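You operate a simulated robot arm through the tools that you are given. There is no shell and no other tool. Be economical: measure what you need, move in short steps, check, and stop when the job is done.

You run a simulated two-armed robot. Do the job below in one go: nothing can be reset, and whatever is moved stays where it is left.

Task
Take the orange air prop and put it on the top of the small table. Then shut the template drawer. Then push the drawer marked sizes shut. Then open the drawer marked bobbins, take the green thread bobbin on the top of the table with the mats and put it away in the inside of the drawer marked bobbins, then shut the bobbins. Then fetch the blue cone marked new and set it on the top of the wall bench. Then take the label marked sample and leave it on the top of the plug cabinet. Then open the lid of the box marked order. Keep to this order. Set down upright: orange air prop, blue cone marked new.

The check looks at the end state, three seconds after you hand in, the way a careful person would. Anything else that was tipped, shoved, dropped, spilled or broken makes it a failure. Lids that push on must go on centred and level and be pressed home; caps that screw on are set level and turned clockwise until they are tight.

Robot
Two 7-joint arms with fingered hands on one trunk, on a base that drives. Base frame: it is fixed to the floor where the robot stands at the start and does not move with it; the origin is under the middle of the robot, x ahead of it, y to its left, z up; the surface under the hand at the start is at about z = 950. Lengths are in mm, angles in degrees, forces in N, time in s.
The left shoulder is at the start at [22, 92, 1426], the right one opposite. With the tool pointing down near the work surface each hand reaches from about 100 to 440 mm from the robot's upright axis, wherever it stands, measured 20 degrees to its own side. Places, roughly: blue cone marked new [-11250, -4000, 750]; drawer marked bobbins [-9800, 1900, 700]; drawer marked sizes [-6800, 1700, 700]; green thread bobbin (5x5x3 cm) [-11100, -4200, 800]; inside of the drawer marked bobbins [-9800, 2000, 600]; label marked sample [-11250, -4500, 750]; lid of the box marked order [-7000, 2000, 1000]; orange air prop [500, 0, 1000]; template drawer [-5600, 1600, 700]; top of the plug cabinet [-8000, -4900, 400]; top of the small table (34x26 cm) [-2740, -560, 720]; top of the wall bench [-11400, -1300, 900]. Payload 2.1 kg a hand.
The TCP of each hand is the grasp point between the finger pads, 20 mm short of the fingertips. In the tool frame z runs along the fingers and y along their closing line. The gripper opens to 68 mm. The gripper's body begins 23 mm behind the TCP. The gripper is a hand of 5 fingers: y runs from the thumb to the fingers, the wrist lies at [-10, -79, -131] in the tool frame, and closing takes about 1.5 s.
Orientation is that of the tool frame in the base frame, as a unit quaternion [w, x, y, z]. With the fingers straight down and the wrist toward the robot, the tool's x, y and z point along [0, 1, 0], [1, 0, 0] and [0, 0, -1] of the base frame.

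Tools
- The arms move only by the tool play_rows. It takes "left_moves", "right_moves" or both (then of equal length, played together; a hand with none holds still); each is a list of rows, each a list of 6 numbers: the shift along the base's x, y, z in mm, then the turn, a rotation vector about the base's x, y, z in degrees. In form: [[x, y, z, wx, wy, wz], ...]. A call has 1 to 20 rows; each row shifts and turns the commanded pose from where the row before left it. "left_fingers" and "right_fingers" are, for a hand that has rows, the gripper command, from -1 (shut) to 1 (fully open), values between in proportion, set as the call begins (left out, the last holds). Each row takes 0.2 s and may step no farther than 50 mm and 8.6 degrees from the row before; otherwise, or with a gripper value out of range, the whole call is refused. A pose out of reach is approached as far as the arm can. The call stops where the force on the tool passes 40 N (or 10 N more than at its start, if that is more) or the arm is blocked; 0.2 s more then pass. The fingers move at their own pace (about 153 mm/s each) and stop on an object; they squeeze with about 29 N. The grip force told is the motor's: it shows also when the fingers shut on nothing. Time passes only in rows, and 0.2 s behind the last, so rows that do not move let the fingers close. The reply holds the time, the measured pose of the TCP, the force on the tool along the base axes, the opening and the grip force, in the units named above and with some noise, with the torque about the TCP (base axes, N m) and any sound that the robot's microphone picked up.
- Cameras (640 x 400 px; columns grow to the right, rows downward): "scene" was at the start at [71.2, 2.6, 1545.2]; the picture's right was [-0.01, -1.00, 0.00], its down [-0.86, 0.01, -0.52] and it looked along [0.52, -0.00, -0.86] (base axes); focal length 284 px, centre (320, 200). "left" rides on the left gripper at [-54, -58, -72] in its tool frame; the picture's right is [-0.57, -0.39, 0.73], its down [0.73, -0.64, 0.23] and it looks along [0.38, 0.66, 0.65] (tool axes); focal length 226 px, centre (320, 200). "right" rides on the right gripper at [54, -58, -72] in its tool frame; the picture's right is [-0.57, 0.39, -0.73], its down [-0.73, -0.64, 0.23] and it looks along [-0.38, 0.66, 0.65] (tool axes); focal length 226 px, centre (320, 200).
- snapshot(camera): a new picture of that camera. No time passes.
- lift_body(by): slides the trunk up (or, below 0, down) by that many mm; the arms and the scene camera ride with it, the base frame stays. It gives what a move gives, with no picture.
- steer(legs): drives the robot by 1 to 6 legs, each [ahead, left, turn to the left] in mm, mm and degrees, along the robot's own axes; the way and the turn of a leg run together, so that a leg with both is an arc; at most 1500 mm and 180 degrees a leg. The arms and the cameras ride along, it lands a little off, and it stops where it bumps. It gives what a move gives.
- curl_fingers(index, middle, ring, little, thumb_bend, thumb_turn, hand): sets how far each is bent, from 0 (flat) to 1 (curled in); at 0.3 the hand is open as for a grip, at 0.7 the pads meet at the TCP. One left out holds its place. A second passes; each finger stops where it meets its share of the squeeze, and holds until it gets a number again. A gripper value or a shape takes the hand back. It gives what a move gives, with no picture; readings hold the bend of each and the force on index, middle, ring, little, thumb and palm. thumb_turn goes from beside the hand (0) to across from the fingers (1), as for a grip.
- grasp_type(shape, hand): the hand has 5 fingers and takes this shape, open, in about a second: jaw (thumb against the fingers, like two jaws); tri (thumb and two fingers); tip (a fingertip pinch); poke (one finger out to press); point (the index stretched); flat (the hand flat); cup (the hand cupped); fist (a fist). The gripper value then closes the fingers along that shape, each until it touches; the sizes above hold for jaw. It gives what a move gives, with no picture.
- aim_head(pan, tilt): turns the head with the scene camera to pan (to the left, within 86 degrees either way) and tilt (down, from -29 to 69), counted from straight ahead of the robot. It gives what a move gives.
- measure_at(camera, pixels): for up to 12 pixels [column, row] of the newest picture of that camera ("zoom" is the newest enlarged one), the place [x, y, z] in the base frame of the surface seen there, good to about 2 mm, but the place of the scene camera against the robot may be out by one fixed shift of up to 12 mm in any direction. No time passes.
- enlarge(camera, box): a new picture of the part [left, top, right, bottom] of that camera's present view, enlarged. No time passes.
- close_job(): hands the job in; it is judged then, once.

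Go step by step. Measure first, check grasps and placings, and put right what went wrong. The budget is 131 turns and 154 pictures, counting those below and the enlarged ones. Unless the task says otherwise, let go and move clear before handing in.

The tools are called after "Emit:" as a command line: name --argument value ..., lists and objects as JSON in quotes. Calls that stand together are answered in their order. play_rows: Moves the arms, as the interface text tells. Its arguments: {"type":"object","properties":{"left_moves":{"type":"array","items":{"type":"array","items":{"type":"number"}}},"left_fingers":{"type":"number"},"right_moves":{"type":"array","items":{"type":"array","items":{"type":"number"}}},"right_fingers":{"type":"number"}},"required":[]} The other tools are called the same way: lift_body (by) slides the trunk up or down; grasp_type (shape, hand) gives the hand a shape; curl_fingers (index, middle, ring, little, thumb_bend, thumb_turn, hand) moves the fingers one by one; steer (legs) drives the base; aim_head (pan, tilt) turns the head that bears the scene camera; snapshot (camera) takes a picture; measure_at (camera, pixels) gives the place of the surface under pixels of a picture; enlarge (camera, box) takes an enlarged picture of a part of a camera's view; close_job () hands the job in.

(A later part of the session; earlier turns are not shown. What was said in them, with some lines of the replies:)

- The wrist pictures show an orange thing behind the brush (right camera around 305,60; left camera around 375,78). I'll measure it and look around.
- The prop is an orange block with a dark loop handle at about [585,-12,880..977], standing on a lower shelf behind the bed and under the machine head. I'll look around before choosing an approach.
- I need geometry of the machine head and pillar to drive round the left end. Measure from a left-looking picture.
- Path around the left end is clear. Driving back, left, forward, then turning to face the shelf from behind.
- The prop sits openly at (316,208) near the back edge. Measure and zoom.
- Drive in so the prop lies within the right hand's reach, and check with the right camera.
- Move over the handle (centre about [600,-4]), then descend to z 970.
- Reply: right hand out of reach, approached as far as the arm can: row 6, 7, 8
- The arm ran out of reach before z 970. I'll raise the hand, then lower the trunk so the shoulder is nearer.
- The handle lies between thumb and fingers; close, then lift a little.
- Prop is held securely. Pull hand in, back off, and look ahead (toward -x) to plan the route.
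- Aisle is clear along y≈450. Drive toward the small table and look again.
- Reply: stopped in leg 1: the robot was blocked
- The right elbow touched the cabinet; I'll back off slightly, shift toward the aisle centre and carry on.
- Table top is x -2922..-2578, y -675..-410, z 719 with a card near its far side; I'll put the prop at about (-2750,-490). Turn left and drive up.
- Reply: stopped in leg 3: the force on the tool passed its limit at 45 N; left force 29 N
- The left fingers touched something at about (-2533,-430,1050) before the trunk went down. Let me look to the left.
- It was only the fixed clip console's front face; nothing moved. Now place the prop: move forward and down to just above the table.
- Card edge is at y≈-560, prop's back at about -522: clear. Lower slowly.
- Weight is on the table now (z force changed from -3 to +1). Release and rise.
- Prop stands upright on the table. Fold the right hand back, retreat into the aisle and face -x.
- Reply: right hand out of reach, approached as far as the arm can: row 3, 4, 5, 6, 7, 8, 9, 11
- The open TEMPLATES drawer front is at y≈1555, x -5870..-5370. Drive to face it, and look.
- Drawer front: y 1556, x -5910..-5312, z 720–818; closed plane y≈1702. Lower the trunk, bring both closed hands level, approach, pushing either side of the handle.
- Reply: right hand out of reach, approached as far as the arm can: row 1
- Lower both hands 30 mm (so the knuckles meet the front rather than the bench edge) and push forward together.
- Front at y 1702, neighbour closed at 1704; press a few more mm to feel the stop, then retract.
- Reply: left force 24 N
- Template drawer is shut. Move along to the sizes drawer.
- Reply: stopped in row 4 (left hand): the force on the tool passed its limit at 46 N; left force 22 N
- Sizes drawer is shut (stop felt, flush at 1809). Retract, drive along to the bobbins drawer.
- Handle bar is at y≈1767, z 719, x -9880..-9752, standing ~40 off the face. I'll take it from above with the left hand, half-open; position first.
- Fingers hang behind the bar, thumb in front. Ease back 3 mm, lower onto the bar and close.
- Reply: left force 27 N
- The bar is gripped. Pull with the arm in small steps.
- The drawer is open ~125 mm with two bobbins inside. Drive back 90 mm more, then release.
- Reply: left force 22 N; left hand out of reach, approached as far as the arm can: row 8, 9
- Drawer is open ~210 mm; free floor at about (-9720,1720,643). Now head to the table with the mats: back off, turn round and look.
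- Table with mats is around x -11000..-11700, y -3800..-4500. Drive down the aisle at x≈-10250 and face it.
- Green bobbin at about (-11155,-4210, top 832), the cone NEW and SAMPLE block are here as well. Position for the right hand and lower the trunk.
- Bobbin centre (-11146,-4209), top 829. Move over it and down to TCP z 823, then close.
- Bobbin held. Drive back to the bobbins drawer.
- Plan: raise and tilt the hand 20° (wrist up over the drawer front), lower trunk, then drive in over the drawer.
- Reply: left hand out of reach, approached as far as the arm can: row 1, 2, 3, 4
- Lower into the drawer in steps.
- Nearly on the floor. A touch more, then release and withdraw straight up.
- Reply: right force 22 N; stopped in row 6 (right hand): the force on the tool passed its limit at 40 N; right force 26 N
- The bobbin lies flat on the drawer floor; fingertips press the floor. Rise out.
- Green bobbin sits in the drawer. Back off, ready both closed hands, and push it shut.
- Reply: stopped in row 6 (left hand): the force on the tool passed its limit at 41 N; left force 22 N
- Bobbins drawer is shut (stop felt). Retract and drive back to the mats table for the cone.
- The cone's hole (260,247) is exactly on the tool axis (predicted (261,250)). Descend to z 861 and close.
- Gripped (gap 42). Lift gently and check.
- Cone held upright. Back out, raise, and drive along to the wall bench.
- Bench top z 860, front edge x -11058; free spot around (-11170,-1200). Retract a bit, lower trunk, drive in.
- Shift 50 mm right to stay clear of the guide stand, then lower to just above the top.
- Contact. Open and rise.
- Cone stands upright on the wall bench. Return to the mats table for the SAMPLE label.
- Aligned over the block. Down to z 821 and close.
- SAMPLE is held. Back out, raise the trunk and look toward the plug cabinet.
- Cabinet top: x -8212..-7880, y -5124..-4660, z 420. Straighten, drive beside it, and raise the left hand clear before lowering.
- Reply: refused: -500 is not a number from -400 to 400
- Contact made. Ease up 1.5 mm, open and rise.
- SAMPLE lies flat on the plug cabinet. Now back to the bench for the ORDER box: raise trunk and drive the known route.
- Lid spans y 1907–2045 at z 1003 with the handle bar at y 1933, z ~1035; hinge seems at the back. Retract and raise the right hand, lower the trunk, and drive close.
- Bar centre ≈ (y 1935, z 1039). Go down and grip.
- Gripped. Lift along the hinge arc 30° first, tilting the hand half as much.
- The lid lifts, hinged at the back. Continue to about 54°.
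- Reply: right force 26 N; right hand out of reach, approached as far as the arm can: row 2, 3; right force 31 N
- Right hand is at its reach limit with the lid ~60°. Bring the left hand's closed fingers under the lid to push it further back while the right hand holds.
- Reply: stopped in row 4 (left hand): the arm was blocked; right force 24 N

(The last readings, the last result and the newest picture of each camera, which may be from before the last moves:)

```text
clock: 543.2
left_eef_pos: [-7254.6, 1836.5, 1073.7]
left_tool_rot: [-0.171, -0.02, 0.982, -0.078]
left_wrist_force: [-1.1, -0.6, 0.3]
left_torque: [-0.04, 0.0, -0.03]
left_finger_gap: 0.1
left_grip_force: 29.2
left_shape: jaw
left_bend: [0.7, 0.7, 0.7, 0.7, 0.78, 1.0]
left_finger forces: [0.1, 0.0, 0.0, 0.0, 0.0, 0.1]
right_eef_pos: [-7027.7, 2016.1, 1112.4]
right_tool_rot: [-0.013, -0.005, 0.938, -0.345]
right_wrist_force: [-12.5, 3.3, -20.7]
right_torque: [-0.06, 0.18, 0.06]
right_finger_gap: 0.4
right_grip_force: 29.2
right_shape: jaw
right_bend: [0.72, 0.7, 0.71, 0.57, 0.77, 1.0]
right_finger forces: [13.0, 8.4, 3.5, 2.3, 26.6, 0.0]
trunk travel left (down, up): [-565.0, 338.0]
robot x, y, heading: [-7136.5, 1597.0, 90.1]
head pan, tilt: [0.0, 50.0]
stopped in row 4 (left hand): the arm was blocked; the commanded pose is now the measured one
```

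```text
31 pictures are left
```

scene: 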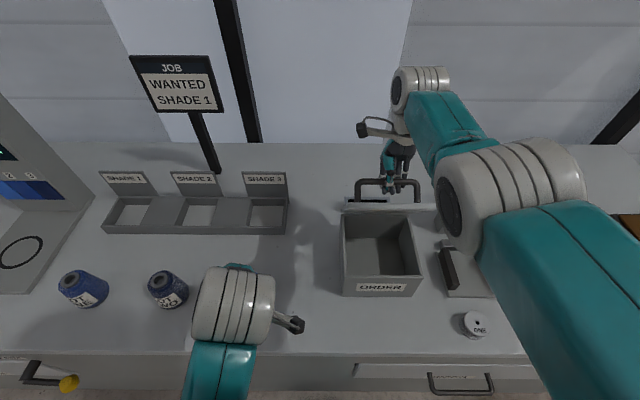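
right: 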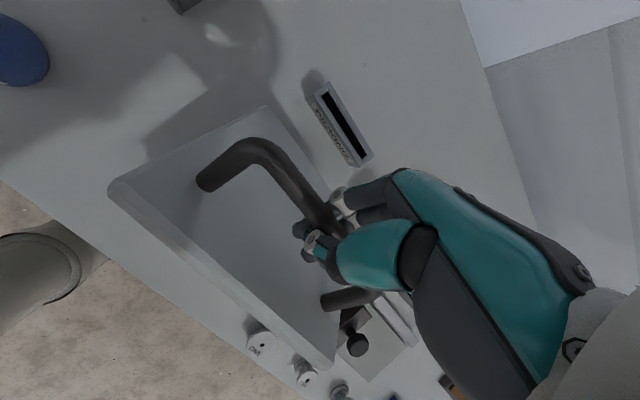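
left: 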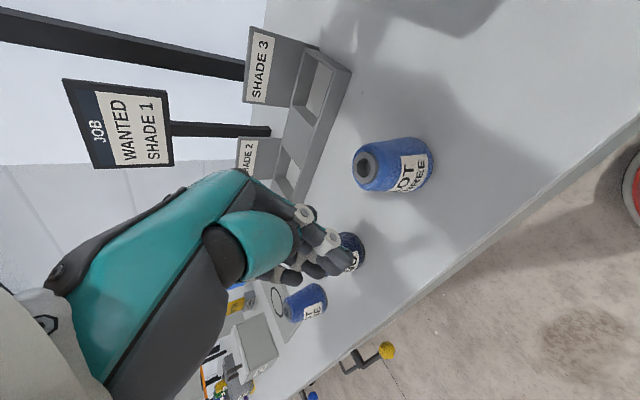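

The left arm is cramped when folded; extend forward first, then across.

Emit:
play_rows --left_moves '[[0, 30, 0, 0, 0, 0], [0, 30, 0, 0, 0, 0], [0, 30, 5, 0, 0, 0], [30, 10, 5, 0, 0, 0], [35, 0, 0, 0, 0, 0], [35, 0, 0, 0, 0, 0], [0, 0, 0, 0, 0, 0]]'

Emit:
snapshot --camera "scene"

```text
clock: 544.9
left_eef_pos: [-7198.7, 1941.4, 1070.5]
left_tool_rot: [-0.231, -0.046, 0.969, -0.077]
left_wrist_force: [1.1, -0.2, -0.3]
left_torque: [0.01, -0.01, 0.01]
left_finger_gap: 0.0
left_grip_force: 29.3
left_shape: jaw
left_bend: [0.7, 0.7, 0.7, 0.7, 0.78, 1.0]
left_finger forces: [0.1, 0.1, 0.0, 0.1, 0.0, 0.1]
right_eef_pos: [-7028.1, 2016.9, 1110.9]
right_tool_rot: [-0.013, -0.005, 0.938, -0.345]
right_wrist_force: [-10.2, 3.3, -18.9]
right_torque: [-0.08, 0.14, 0.12]
right_finger_gap: 0.3
right_grip_force: 29.3
right_shape: jaw
right_bend: [0.72, 0.7, 0.71, 0.57, 0.77, 1.0]
right_finger forces: [13.2, 8.5, 3.4, 2.3, 26.3, 0.0]
trunk travel left (down, up): [-565.0, 338.0]
robot x, y, heading: [-7138.6, 1596.3, 90.3]
head pan, tilt: [0.0, 50.0]
stopped in row 7 (left hand): the arm was blocked; the commanded pose is now the measured one
```

```text
30 pictures are left
```

scene: 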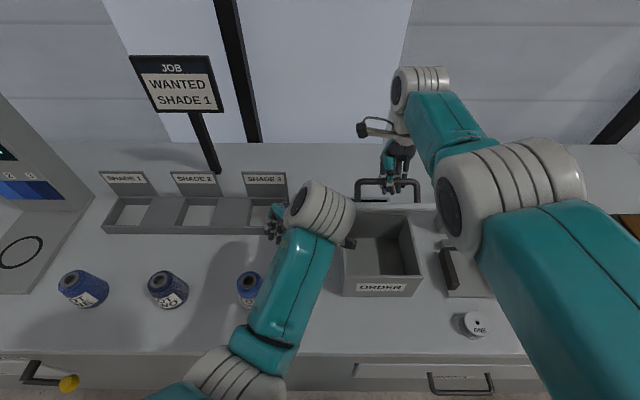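

Test whether the lid holds itself: slightly open the right grip (the thumb, in front of the bar, would still catch it).

Emit:
play_rows --right_moves '[[0, 0, 0, 0, 0, 0], [0, 0, 0, 0, 0, 0], [0, 0, 0, 0, 0, 0], [0, 0, 0, 0, 0, 0]]' --right_fingers -0.3

Emit:
snapshot --camera "right"

```text
clock: 545.9
left_eef_pos: [-7197.7, 1940.1, 1071.3]
left_tool_rot: [-0.233, -0.047, 0.968, -0.076]
left_wrist_force: [-0.9, -0.3, 0.5]
left_torque: [0.01, -0.02, 0.0]
left_finger_gap: 0.0
left_grip_force: 28.6
left_shape: jaw
left_bend: [0.7, 0.7, 0.7, 0.7, 0.78, 1.0]
left_finger forces: [0.0, 0.0, 0.1, 0.1, 0.0, 0.0]
right_eef_pos: [-7025.7, 2015.1, 1114.1]
right_tool_rot: [-0.013, -0.004, 0.939, -0.344]
right_wrist_force: [-0.2, -0.5, 0.9]
right_torque: [0.01, 0.02, -0.02]
right_finger_gap: 23.6
right_grip_force: 0.0
right_shape: jaw
right_bend: [0.74, 0.51, 0.49, 0.46, 0.74, 1.0]
right_finger forces: [0.0, 0.0, 0.0, 0.0, 0.1, 0.1]
trunk travel left (down, up): [-565.0, 338.0]
robot x, y, heading: [-7138.3, 1594.9, 90.3]
head pan, tilt: [0.0, 50.0]
```

```text
29 pictures are left
```

right: 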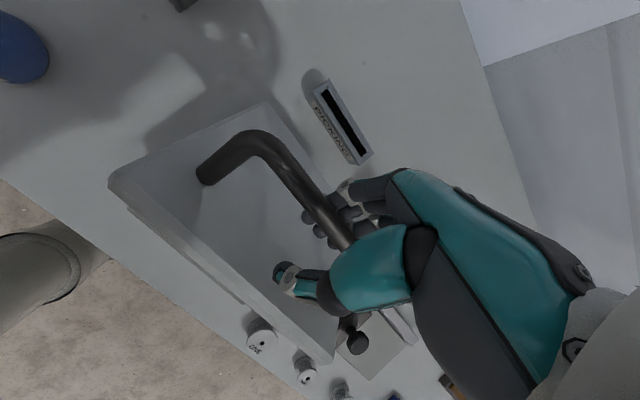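

The lid stays up by itself (no force on the loosened hand). Open fully and slip the right hand up off the bar.

Emit:
play_rows --right_moves '[[0, 0, 0, 0, 0, 0], [0, 0, 0, 0, 0, 0], [0, 0, 0, 0, 0, 0], [0, 3, 12, 0, 0, 0], [0, 3, 12, 0, 0, 0], [0, 3, 12, 0, 0, 0], [0, 0, 15, 0, 0, 0], [0, 0, 20, 0, 0, 0], [0, -20, 20, 4, 0, 0]]' --right_fingers 1

Emit:
snapshot --camera "right"

Emit:
snapshot --camera "scene"

```text
clock: 547.9
left_eef_pos: [-7197.7, 1940.5, 1070.9]
left_tool_rot: [-0.232, -0.046, 0.969, -0.077]
left_wrist_force: [0.7, 0.3, -0.4]
left_torque: [-0.01, 0.0, 0.0]
left_finger_gap: 0.2
left_grip_force: 29.5
left_shape: jaw
left_bend: [0.7, 0.7, 0.7, 0.7, 0.78, 1.0]
left_finger forces: [0.0, 0.0, 0.0, 0.1, 0.0, 0.1]
right_eef_pos: [-7027.4, 2027.7, 1206.2]
right_tool_rot: [-0.014, -0.004, 0.95, -0.312]
right_wrist_force: [0.2, 1.4, 0.2]
right_torque: [0.01, 0.03, -0.02]
right_finger_gap: 67.8
right_grip_force: 0.1
right_shape: jaw
right_bend: [0.3, 0.3, 0.3, 0.3, 0.3, 0.98]
right_finger forces: [0.0, 0.0, 0.1, 0.1, 0.0, 0.0]
right hand out of reach, approached as far as the arm can: row 5, 9
trunk travel left (down, up): [-565.0, 338.0]
robot x, y, heading: [-7141.5, 1597.8, 90.2]
head pan, tilt: [0.0, 50.0]
```

```text
28 pictures are left
```

right: 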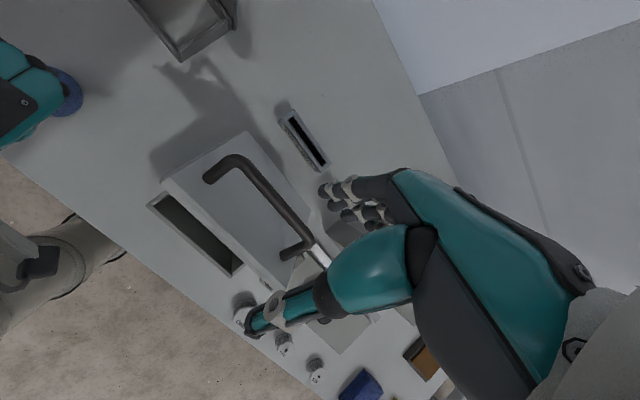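

```text
27 pictures are left
```

scene: 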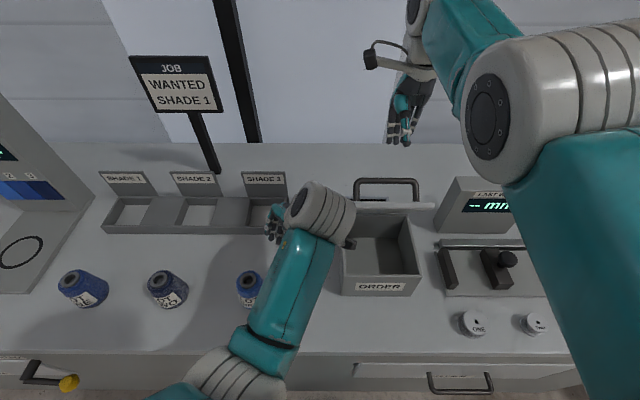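

Emit:
measure_at --camera "right" --pixels '[[240, 140], [170, 182], [230, 245], [205, 200], [230, 165], [160, 195], [280, 190]]'

Emit:
measure_at --camera "scene" --pixels '[[385, 180], [390, 209], [380, 206], [425, 206], [380, 215]]'

```text
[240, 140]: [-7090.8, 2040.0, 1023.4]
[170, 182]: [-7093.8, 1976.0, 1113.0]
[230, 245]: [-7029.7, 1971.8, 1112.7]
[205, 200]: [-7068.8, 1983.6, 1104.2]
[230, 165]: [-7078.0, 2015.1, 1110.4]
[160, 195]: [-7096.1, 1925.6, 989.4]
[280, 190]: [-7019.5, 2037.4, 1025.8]
```

```text
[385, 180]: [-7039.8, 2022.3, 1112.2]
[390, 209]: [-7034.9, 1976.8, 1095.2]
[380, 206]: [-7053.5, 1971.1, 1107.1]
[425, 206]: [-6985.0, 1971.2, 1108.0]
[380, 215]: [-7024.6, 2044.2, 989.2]
```

Lid is at ~58° and self-holding. Withdraw, close the right hand, and push the lid's underside further back from the front.

Emit:
play_rows --right_moves '[[0, -30, 0, 7, 0, 0], [0, -30, 0, 7, 0, 0], [0, -30, 0, 7, 0, 0], [0, -25, 0, 7, 0, 0], [0, -15, 0, 7, 0, 0], [0, 0, -30, 0, 0, 0], [0, 0, -30, 0, 0, 0], [0, 0, -30, 0, 0, 0], [0, 0, -30, 0, 0, 0], [0, 0, -18, 0, 0, 0], [0, 0, 0, 0, 0, 0]]' --right_fingers -1

Emit:
snapshot --camera "scene"

```text
clock: 550.2
left_eef_pos: [-7197.0, 1940.4, 1071.4]
left_tool_rot: [-0.232, -0.047, 0.969, -0.076]
left_wrist_force: [-0.2, 0.1, 1.0]
left_torque: [0.02, -0.01, 0.01]
left_finger_gap: 0.2
left_grip_force: 29.1
left_shape: jaw
left_bend: [0.7, 0.7, 0.7, 0.7, 0.78, 1.0]
left_finger forces: [0.0, 0.0, 0.0, 0.0, 0.0, 0.0]
right_eef_pos: [-7044.4, 2105.9, 1092.2]
right_tool_rot: [-0.011, -0.007, 1.0, -0.011]
right_wrist_force: [-0.4, 1.4, -0.2]
right_torque: [-0.02, 0.01, 0.04]
right_finger_gap: 0.1
right_grip_force: 29.0
right_shape: jaw
right_bend: [0.7, 0.7, 0.7, 0.7, 0.78, 1.0]
right_finger forces: [0.0, 0.0, 0.1, 0.1, 0.0, 0.1]
right hand out of reach, approached as far as the arm can: row 1, 2, 3, 4, 5, 9, 10
trunk travel left (down, up): [-565.0, 338.0]
robot x, y, heading: [-7137.0, 1596.9, 90.3]
head pan, tilt: [0.0, 50.0]
```

```text
26 pictures are left
```

scene: 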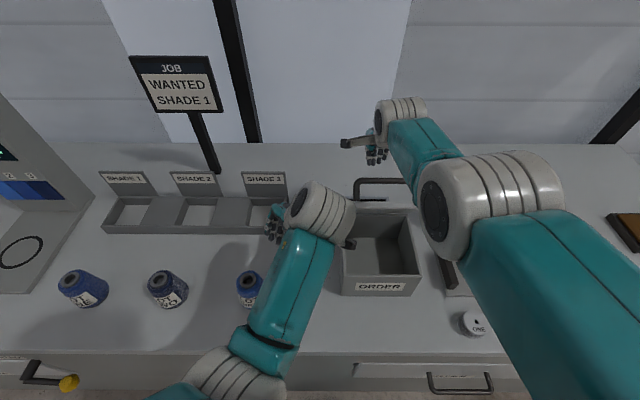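

The commanded pose had run ahead and the hand ended behind the lid (no contact force). Go straight up, then back, checking.

Emit:
play_rows --right_moves '[[0, 0, 30, 0, 0, 0], [0, 0, 30, 0, 0, 0], [0, 0, 30, 0, 0, 0], [0, 0, 30, 0, 0, 0], [0, -30, 10, 0, 0, 0], [0, -40, 0, 0, 0, 0], [0, -40, 0, 0, 0, 0], [0, -40, 0, 0, 0, 0], [0, 0, 0, 0, 0, 0]]'

Emit:
snapshot --camera "right"

```text
clock: 552.2
left_eef_pos: [-7197.7, 1940.5, 1069.8]
left_tool_rot: [-0.231, -0.046, 0.969, -0.077]
left_wrist_force: [-0.1, 0.9, -0.5]
left_torque: [-0.02, -0.03, -0.01]
left_finger_gap: 0.0
left_grip_force: 28.7
left_shape: jaw
left_bend: [0.7, 0.7, 0.7, 0.7, 0.78, 1.0]
left_finger forces: [0.1, 0.0, 0.0, 0.0, 0.0, 0.1]
right_eef_pos: [-7046.2, 2114.7, 1218.5]
right_tool_rot: [-0.011, -0.007, 1.0, -0.01]
right_wrist_force: [0.3, 0.2, -0.4]
right_torque: [-0.01, -0.02, -0.02]
right_finger_gap: 0.0
right_grip_force: 28.9
right_shape: jaw
right_bend: [0.7, 0.7, 0.7, 0.7, 0.78, 1.0]
right_finger forces: [0.0, 0.0, 0.0, 0.0, 0.1, 0.0]
right hand out of reach, approached as far as the arm can: row 1, 2, 5, 6, 7, 8
trunk travel left (down, up): [-565.0, 338.0]
robot x, y, heading: [-7141.1, 1594.8, 90.1]
head pan, tilt: [0.0, 50.0]
```

```text
25 pictures are left
```

right: 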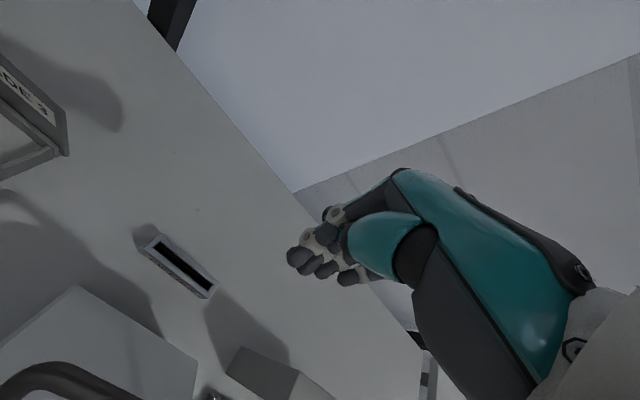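

The arm is stretched straight and won't bend back; back the base 200 mm instead (hand at z 1218 clears the lid).

Emit:
steer --legs '[[-260, 0, 0]]'

Emit:
play_rows --right_moves '[[0, -15, -15, 0, 0, 0], [0, -20, -10, 0, 0, 0], [0, -20, 0, 0, 0, 0], [0, -20, 0, 0, 0, 0], [0, 0, 0, 0, 0, 0]]'

Emit:
snapshot --camera "scene"

```text
clock: 554.1
left_eef_pos: [-7196.7, 1677.3, 1070.5]
left_tool_rot: [-0.232, -0.046, 0.969, -0.076]
left_wrist_force: [0.1, 0.5, -0.5]
left_torque: [0.0, -0.04, 0.01]
left_finger_gap: 0.2
left_grip_force: 29.1
left_shape: jaw
left_bend: [0.7, 0.7, 0.7, 0.7, 0.78, 1.0]
left_finger forces: [0.0, 0.1, 0.0, 0.0, 0.1, 0.0]
right_eef_pos: [-7045.9, 1852.9, 1218.7]
right_tool_rot: [-0.011, -0.008, 1.0, -0.01]
right_wrist_force: [0.2, -0.1, 0.6]
right_torque: [0.02, -0.01, 0.0]
right_finger_gap: 0.0
right_grip_force: 29.6
right_shape: jaw
right_bend: [0.7, 0.7, 0.7, 0.7, 0.78, 1.0]
right_finger forces: [0.1, 0.0, 0.1, 0.1, 0.1, 0.1]
trunk travel left (down, up): [-565.0, 338.0]
robot x, y, heading: [-7137.2, 1334.0, 90.3]
head pan, tilt: [0.0, 50.0]
```

```text
clock: 555.3
left_eef_pos: [-7196.7, 1678.6, 1070.3]
left_tool_rot: [-0.233, -0.048, 0.968, -0.076]
left_wrist_force: [-0.5, 0.3, -0.5]
left_torque: [-0.01, 0.01, -0.03]
left_finger_gap: 0.0
left_grip_force: 29.4
left_shape: jaw
left_bend: [0.7, 0.7, 0.7, 0.7, 0.78, 1.0]
left_finger forces: [0.0, 0.0, 0.1, 0.0, 0.0, 0.0]
right_eef_pos: [-7051.6, 1853.1, 1192.9]
right_tool_rot: [-0.011, -0.009, 1.0, -0.01]
right_wrist_force: [0.2, 0.3, -0.4]
right_torque: [0.0, -0.01, -0.01]
right_finger_gap: 0.0
right_grip_force: 29.2
right_shape: jaw
right_bend: [0.7, 0.7, 0.7, 0.7, 0.78, 1.0]
right_finger forces: [0.0, 0.0, 0.0, 0.0, 0.0, 0.0]
right hand out of reach, approached as far as the arm can: row 1, 2, 3, 4
trunk travel left (down, up): [-565.0, 338.0]
robot x, y, heading: [-7137.9, 1332.6, 90.2]
head pan, tilt: [0.0, 50.0]
```

```text
24 pictures are left
```

scene: 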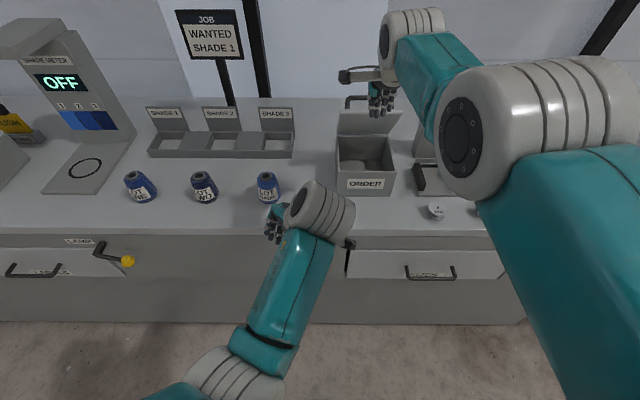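

The extended right arm can serve as a pusher with the base. Lower the right hand to z≈1075 in front of the lid.

Emit:
play_rows --right_moves '[[0, 0, -30, 0, 0, 0], [0, 0, -30, 0, 0, 0], [0, 0, -30, 0, 0, 0], [0, 0, -26, 0, 0, 0], [0, 0, 0, 0, 0, 0]]' --left_moves '[[0, -30, 10, 0, 0, 0], [0, -30, 10, 0, 0, 0], [-30, -20, 10, 0, 0, 0], [-20, 0, 0, 0, 0, 0], [0, 0, 0, 0, 0, 0]]'

Emit:
snapshot --camera "scene"

```text
clock: 556.0
left_eef_pos: [-7207.7, 1666.6, 1149.4]
left_tool_rot: [-0.238, -0.079, 0.968, 0.025]
left_wrist_force: [0.0, 0.5, 0.6]
left_torque: [-0.01, 0.01, 0.02]
left_finger_gap: 0.2
left_grip_force: 29.2
left_shape: jaw
left_bend: [0.7, 0.7, 0.7, 0.7, 0.78, 1.0]
left_finger forces: [0.0, 0.0, 0.0, 0.1, 0.1, 0.1]
right_eef_pos: [-7051.3, 1853.1, 1136.5]
right_tool_rot: [-0.012, -0.009, 1.0, -0.01]
right_wrist_force: [0.4, -0.1, -0.1]
right_torque: [0.02, -0.06, -0.01]
right_finger_gap: 0.1
right_grip_force: 29.2
right_shape: jaw
right_bend: [0.7, 0.7, 0.7, 0.7, 0.78, 1.0]
right_finger forces: [0.0, 0.0, 0.0, 0.0, 0.0, 0.1]
right hand out of reach, approached as far as the arm can: row 2, 3
trunk travel left (down, up): [-565.0, 338.0]
robot x, y, heading: [-7138.3, 1335.9, 90.3]
head pan, tilt: [0.0, 50.0]
stopped in row 3 (left hand): the arm was blocked; the commanded pose is now the measured one
```

```text
23 pictures are left
```

scene: 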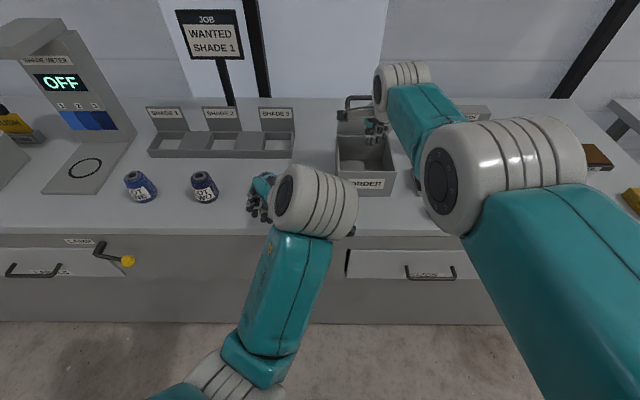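

Lower the trunk so the right hand is at z≈1070, then push the lid by driving forward in stages.

Emit:
lift_body --by -66

Emit:
steer --legs '[[140, 0, 0]]'

Emit:
snapshot --camera "scene"

Emit:
snapshot --camera "right"

```text
clock: 556.9
left_eef_pos: [-7243.7, 1676.5, 1087.2]
left_tool_rot: [-0.306, -0.102, 0.945, 0.045]
left_wrist_force: [-0.2, 0.0, -0.1]
left_torque: [0.0, 0.01, -0.02]
left_finger_gap: 0.0
left_grip_force: 28.5
left_shape: jaw
left_bend: [0.7, 0.7, 0.7, 0.7, 0.78, 1.0]
left_finger forces: [0.1, 0.0, 0.0, 0.0, 0.0, 0.0]
right_eef_pos: [-7051.5, 1853.2, 1070.1]
right_tool_rot: [-0.011, -0.008, 1.0, -0.012]
right_wrist_force: [0.1, 1.4, 0.2]
right_torque: [0.0, 0.01, 0.0]
right_finger_gap: 0.2
right_grip_force: 29.1
right_shape: jaw
right_bend: [0.7, 0.7, 0.7, 0.7, 0.78, 1.0]
right_finger forces: [0.1, 0.1, 0.0, 0.1, 0.0, 0.0]
trunk travel left (down, up): [-500.0, 404.0]
robot x, y, heading: [-7135.8, 1334.7, 90.1]
head pan, tilt: [0.0, 50.0]
stopped: the arm was blocked; the commanded pose is now the measured one
```

```text
clock: 558.2
left_eef_pos: [-7244.6, 1816.9, 1087.1]
left_tool_rot: [-0.306, -0.101, 0.946, 0.045]
left_wrist_force: [-0.3, -0.2, 0.6]
left_torque: [-0.01, 0.0, 0.01]
left_finger_gap: 0.0
left_grip_force: 29.4
left_shape: jaw
left_bend: [0.7, 0.7, 0.7, 0.7, 0.78, 1.0]
left_finger forces: [0.0, 0.1, 0.0, 0.0, 0.0, 0.0]
right_eef_pos: [-7050.0, 1992.5, 1070.5]
right_tool_rot: [-0.011, -0.008, 1.0, -0.013]
right_wrist_force: [0.1, 0.0, 0.2]
right_torque: [-0.02, -0.01, -0.01]
right_finger_gap: 0.0
right_grip_force: 29.3
right_shape: jaw
right_bend: [0.7, 0.7, 0.7, 0.7, 0.78, 1.0]
right_finger forces: [0.0, 0.0, 0.1, 0.1, 0.0, 0.0]
trunk travel left (down, up): [-500.0, 404.0]
robot x, y, heading: [-7136.5, 1474.3, 90.1]
head pan, tilt: [0.0, 50.0]
```

```text
22 pictures are left
```

scene: 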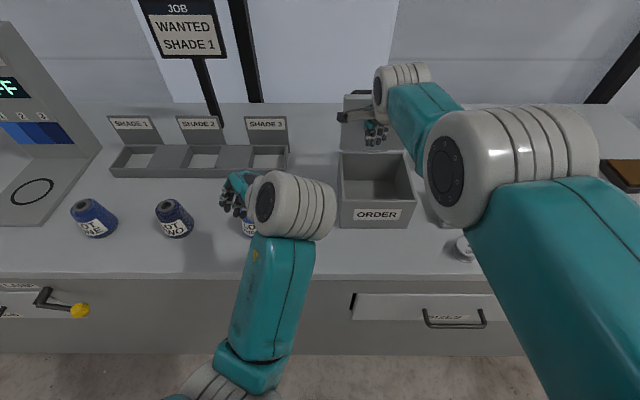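

```text
21 pictures are left
```

right: 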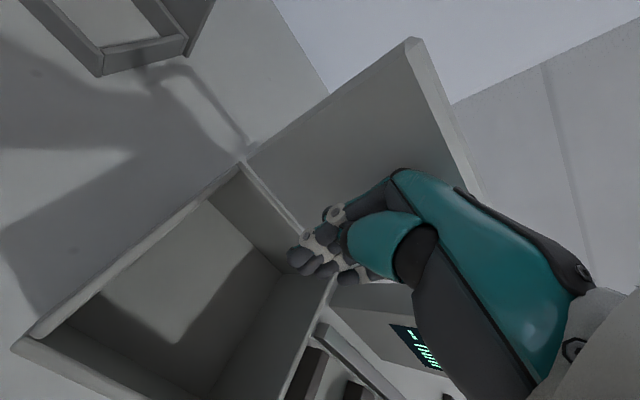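

The lid is nearly vertical. Measure, then push 35 mm more.

Emit:
measure_at --camera "right" --pixels '[[405, 55], [300, 120], [260, 160], [350, 150], [240, 165]]'

Emit:
steer --legs '[[35, 0, 0]]'

Emit:
snapshot --camera "right"

Emit:
measure_at --camera "right" --pixels '[[405, 55], [300, 120], [260, 160], [350, 150], [240, 165]]'

```text
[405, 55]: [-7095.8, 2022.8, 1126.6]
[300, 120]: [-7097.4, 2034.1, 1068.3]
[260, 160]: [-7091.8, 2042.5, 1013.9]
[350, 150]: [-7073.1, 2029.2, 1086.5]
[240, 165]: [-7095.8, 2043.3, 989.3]
```

```text
clock: 559.1
left_eef_pos: [-7245.0, 1852.6, 1087.0]
left_tool_rot: [-0.306, -0.1, 0.946, 0.045]
left_wrist_force: [-0.7, -0.5, -0.1]
left_torque: [-0.02, 0.02, -0.02]
left_finger_gap: 0.0
left_grip_force: 28.8
left_shape: jaw
left_bend: [0.7, 0.7, 0.7, 0.7, 0.78, 1.0]
left_finger forces: [0.0, 0.1, 0.0, 0.1, 0.1, 0.0]
right_eef_pos: [-7052.0, 2028.3, 1071.3]
right_tool_rot: [-0.011, -0.007, 1.0, -0.012]
right_wrist_force: [-0.3, 0.3, -0.9]
right_torque: [0.0, -0.01, -0.01]
right_finger_gap: 0.0
right_grip_force: 29.3
right_shape: jaw
right_bend: [0.7, 0.7, 0.7, 0.7, 0.78, 1.0]
right_finger forces: [0.0, 0.1, 0.0, 0.1, 0.0, 0.1]
trunk travel left (down, up): [-500.0, 404.0]
robot x, y, heading: [-7141.2, 1512.7, 90.3]
head pan, tilt: [0.0, 50.0]
```

```text
20 pictures are left
```

right: 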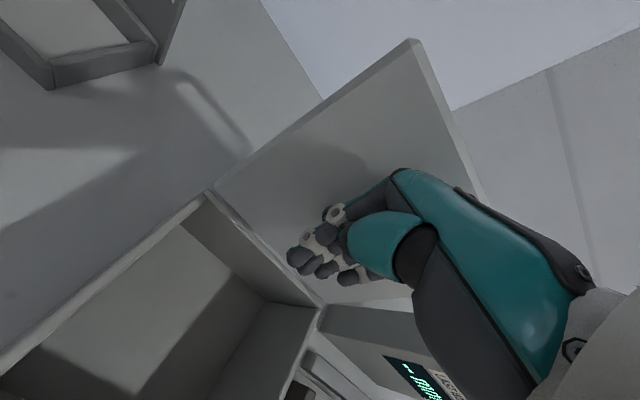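

```text
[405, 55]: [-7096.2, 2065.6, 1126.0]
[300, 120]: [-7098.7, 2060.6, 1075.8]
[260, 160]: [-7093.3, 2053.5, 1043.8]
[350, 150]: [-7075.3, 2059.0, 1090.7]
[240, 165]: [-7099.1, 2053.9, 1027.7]
```

Lid is now past vertical (~100°). Back away and verify.

Emit:
steer --legs '[[-400, 0, 0]]'

Emit:
snapshot --camera "scene"

Emit:
enlarge --camera "scene" --box '[200, 60, 480, 230]'

```text
clock: 561.6
left_eef_pos: [-7244.6, 1454.3, 1087.4]
left_tool_rot: [-0.307, -0.101, 0.945, 0.046]
left_wrist_force: [0.0, 0.8, 0.3]
left_torque: [0.0, -0.02, 0.0]
left_finger_gap: 0.0
left_grip_force: 29.1
left_shape: jaw
left_bend: [0.7, 0.7, 0.7, 0.7, 0.78, 1.0]
left_finger forces: [0.1, 0.0, 0.1, 0.0, 0.0, 0.0]
right_eef_pos: [-7048.8, 1629.4, 1071.6]
right_tool_rot: [-0.011, -0.006, 1.0, -0.012]
right_wrist_force: [0.6, -0.4, 0.2]
right_torque: [-0.02, -0.03, 0.02]
right_finger_gap: 0.0
right_grip_force: 28.9
right_shape: jaw
right_bend: [0.7, 0.7, 0.7, 0.7, 0.78, 1.0]
right_finger forces: [0.0, 0.0, 0.1, 0.1, 0.0, 0.0]
trunk travel left (down, up): [-500.0, 404.0]
robot x, y, heading: [-7131.1, 1113.0, 90.2]
head pan, tilt: [0.0, 50.0]
```

```text
19 pictures are left
```

scene: 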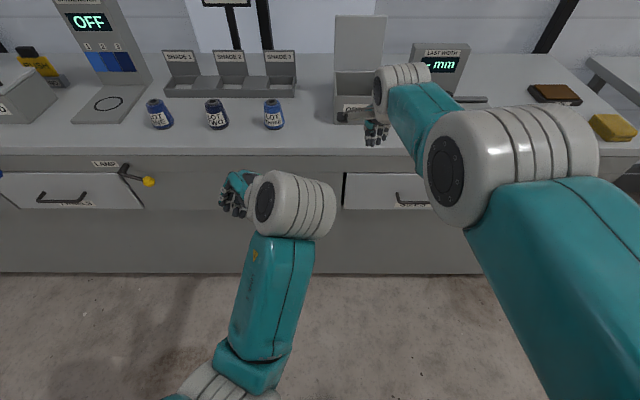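

```text
2.29 times, centred on (340, 145) of scene
```

zoom: 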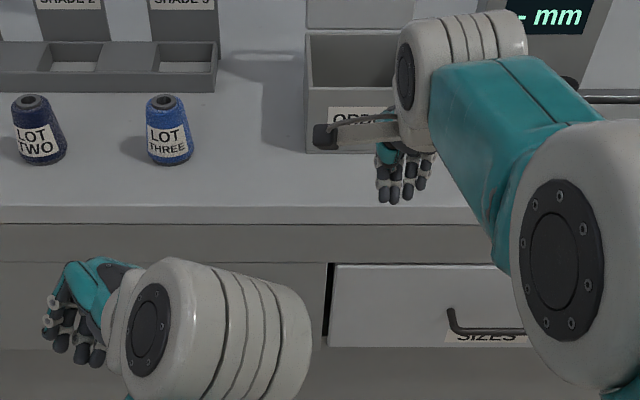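

Emit:
measure_at --camera "scene" --pixels '[[360, 195], [370, 180], [300, 165], [360, 30], [360, 60], [100, 185]]'

```text
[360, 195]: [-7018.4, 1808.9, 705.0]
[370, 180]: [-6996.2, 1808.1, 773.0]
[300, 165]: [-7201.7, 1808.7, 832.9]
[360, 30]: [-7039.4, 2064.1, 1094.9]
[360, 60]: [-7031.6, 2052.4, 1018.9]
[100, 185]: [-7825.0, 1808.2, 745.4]
```

The lid stands open past vertical at y≈2064, the sizes drawer front is still flush at 1809, and both hands are clear. Handing in.

Emit:
close_job

```text
The job is handed in.
```

I did all seven tasks in the order you gave and handed the job in.

- **Orange air prop:** it stands upright on the small table, beside the card that was already there.
- **Template drawer:** it is shut, with its front level with the neighbouring drawer.
- **Sizes drawer:** it is shut, and I checked again just before handing in that its front was still flush.
- **Bobbins drawer:** I opened it, laid the green bobbin flat inside next to the red and blue ones, and pushed it shut.
- **Blue cone marked new:** it stands upright on the wall bench.
- **Sample label:** it lies flat on the plug cabinet.
- **Order box:** the lid is open a little past vertical and stays there by itself.

**Bumps on the way:** an arm bumped a large floor cabinet near the start, and the left fingers pressed a fixed machine console with about 45 N. The console looked unchanged afterwards. I did not look at the cabinet again.
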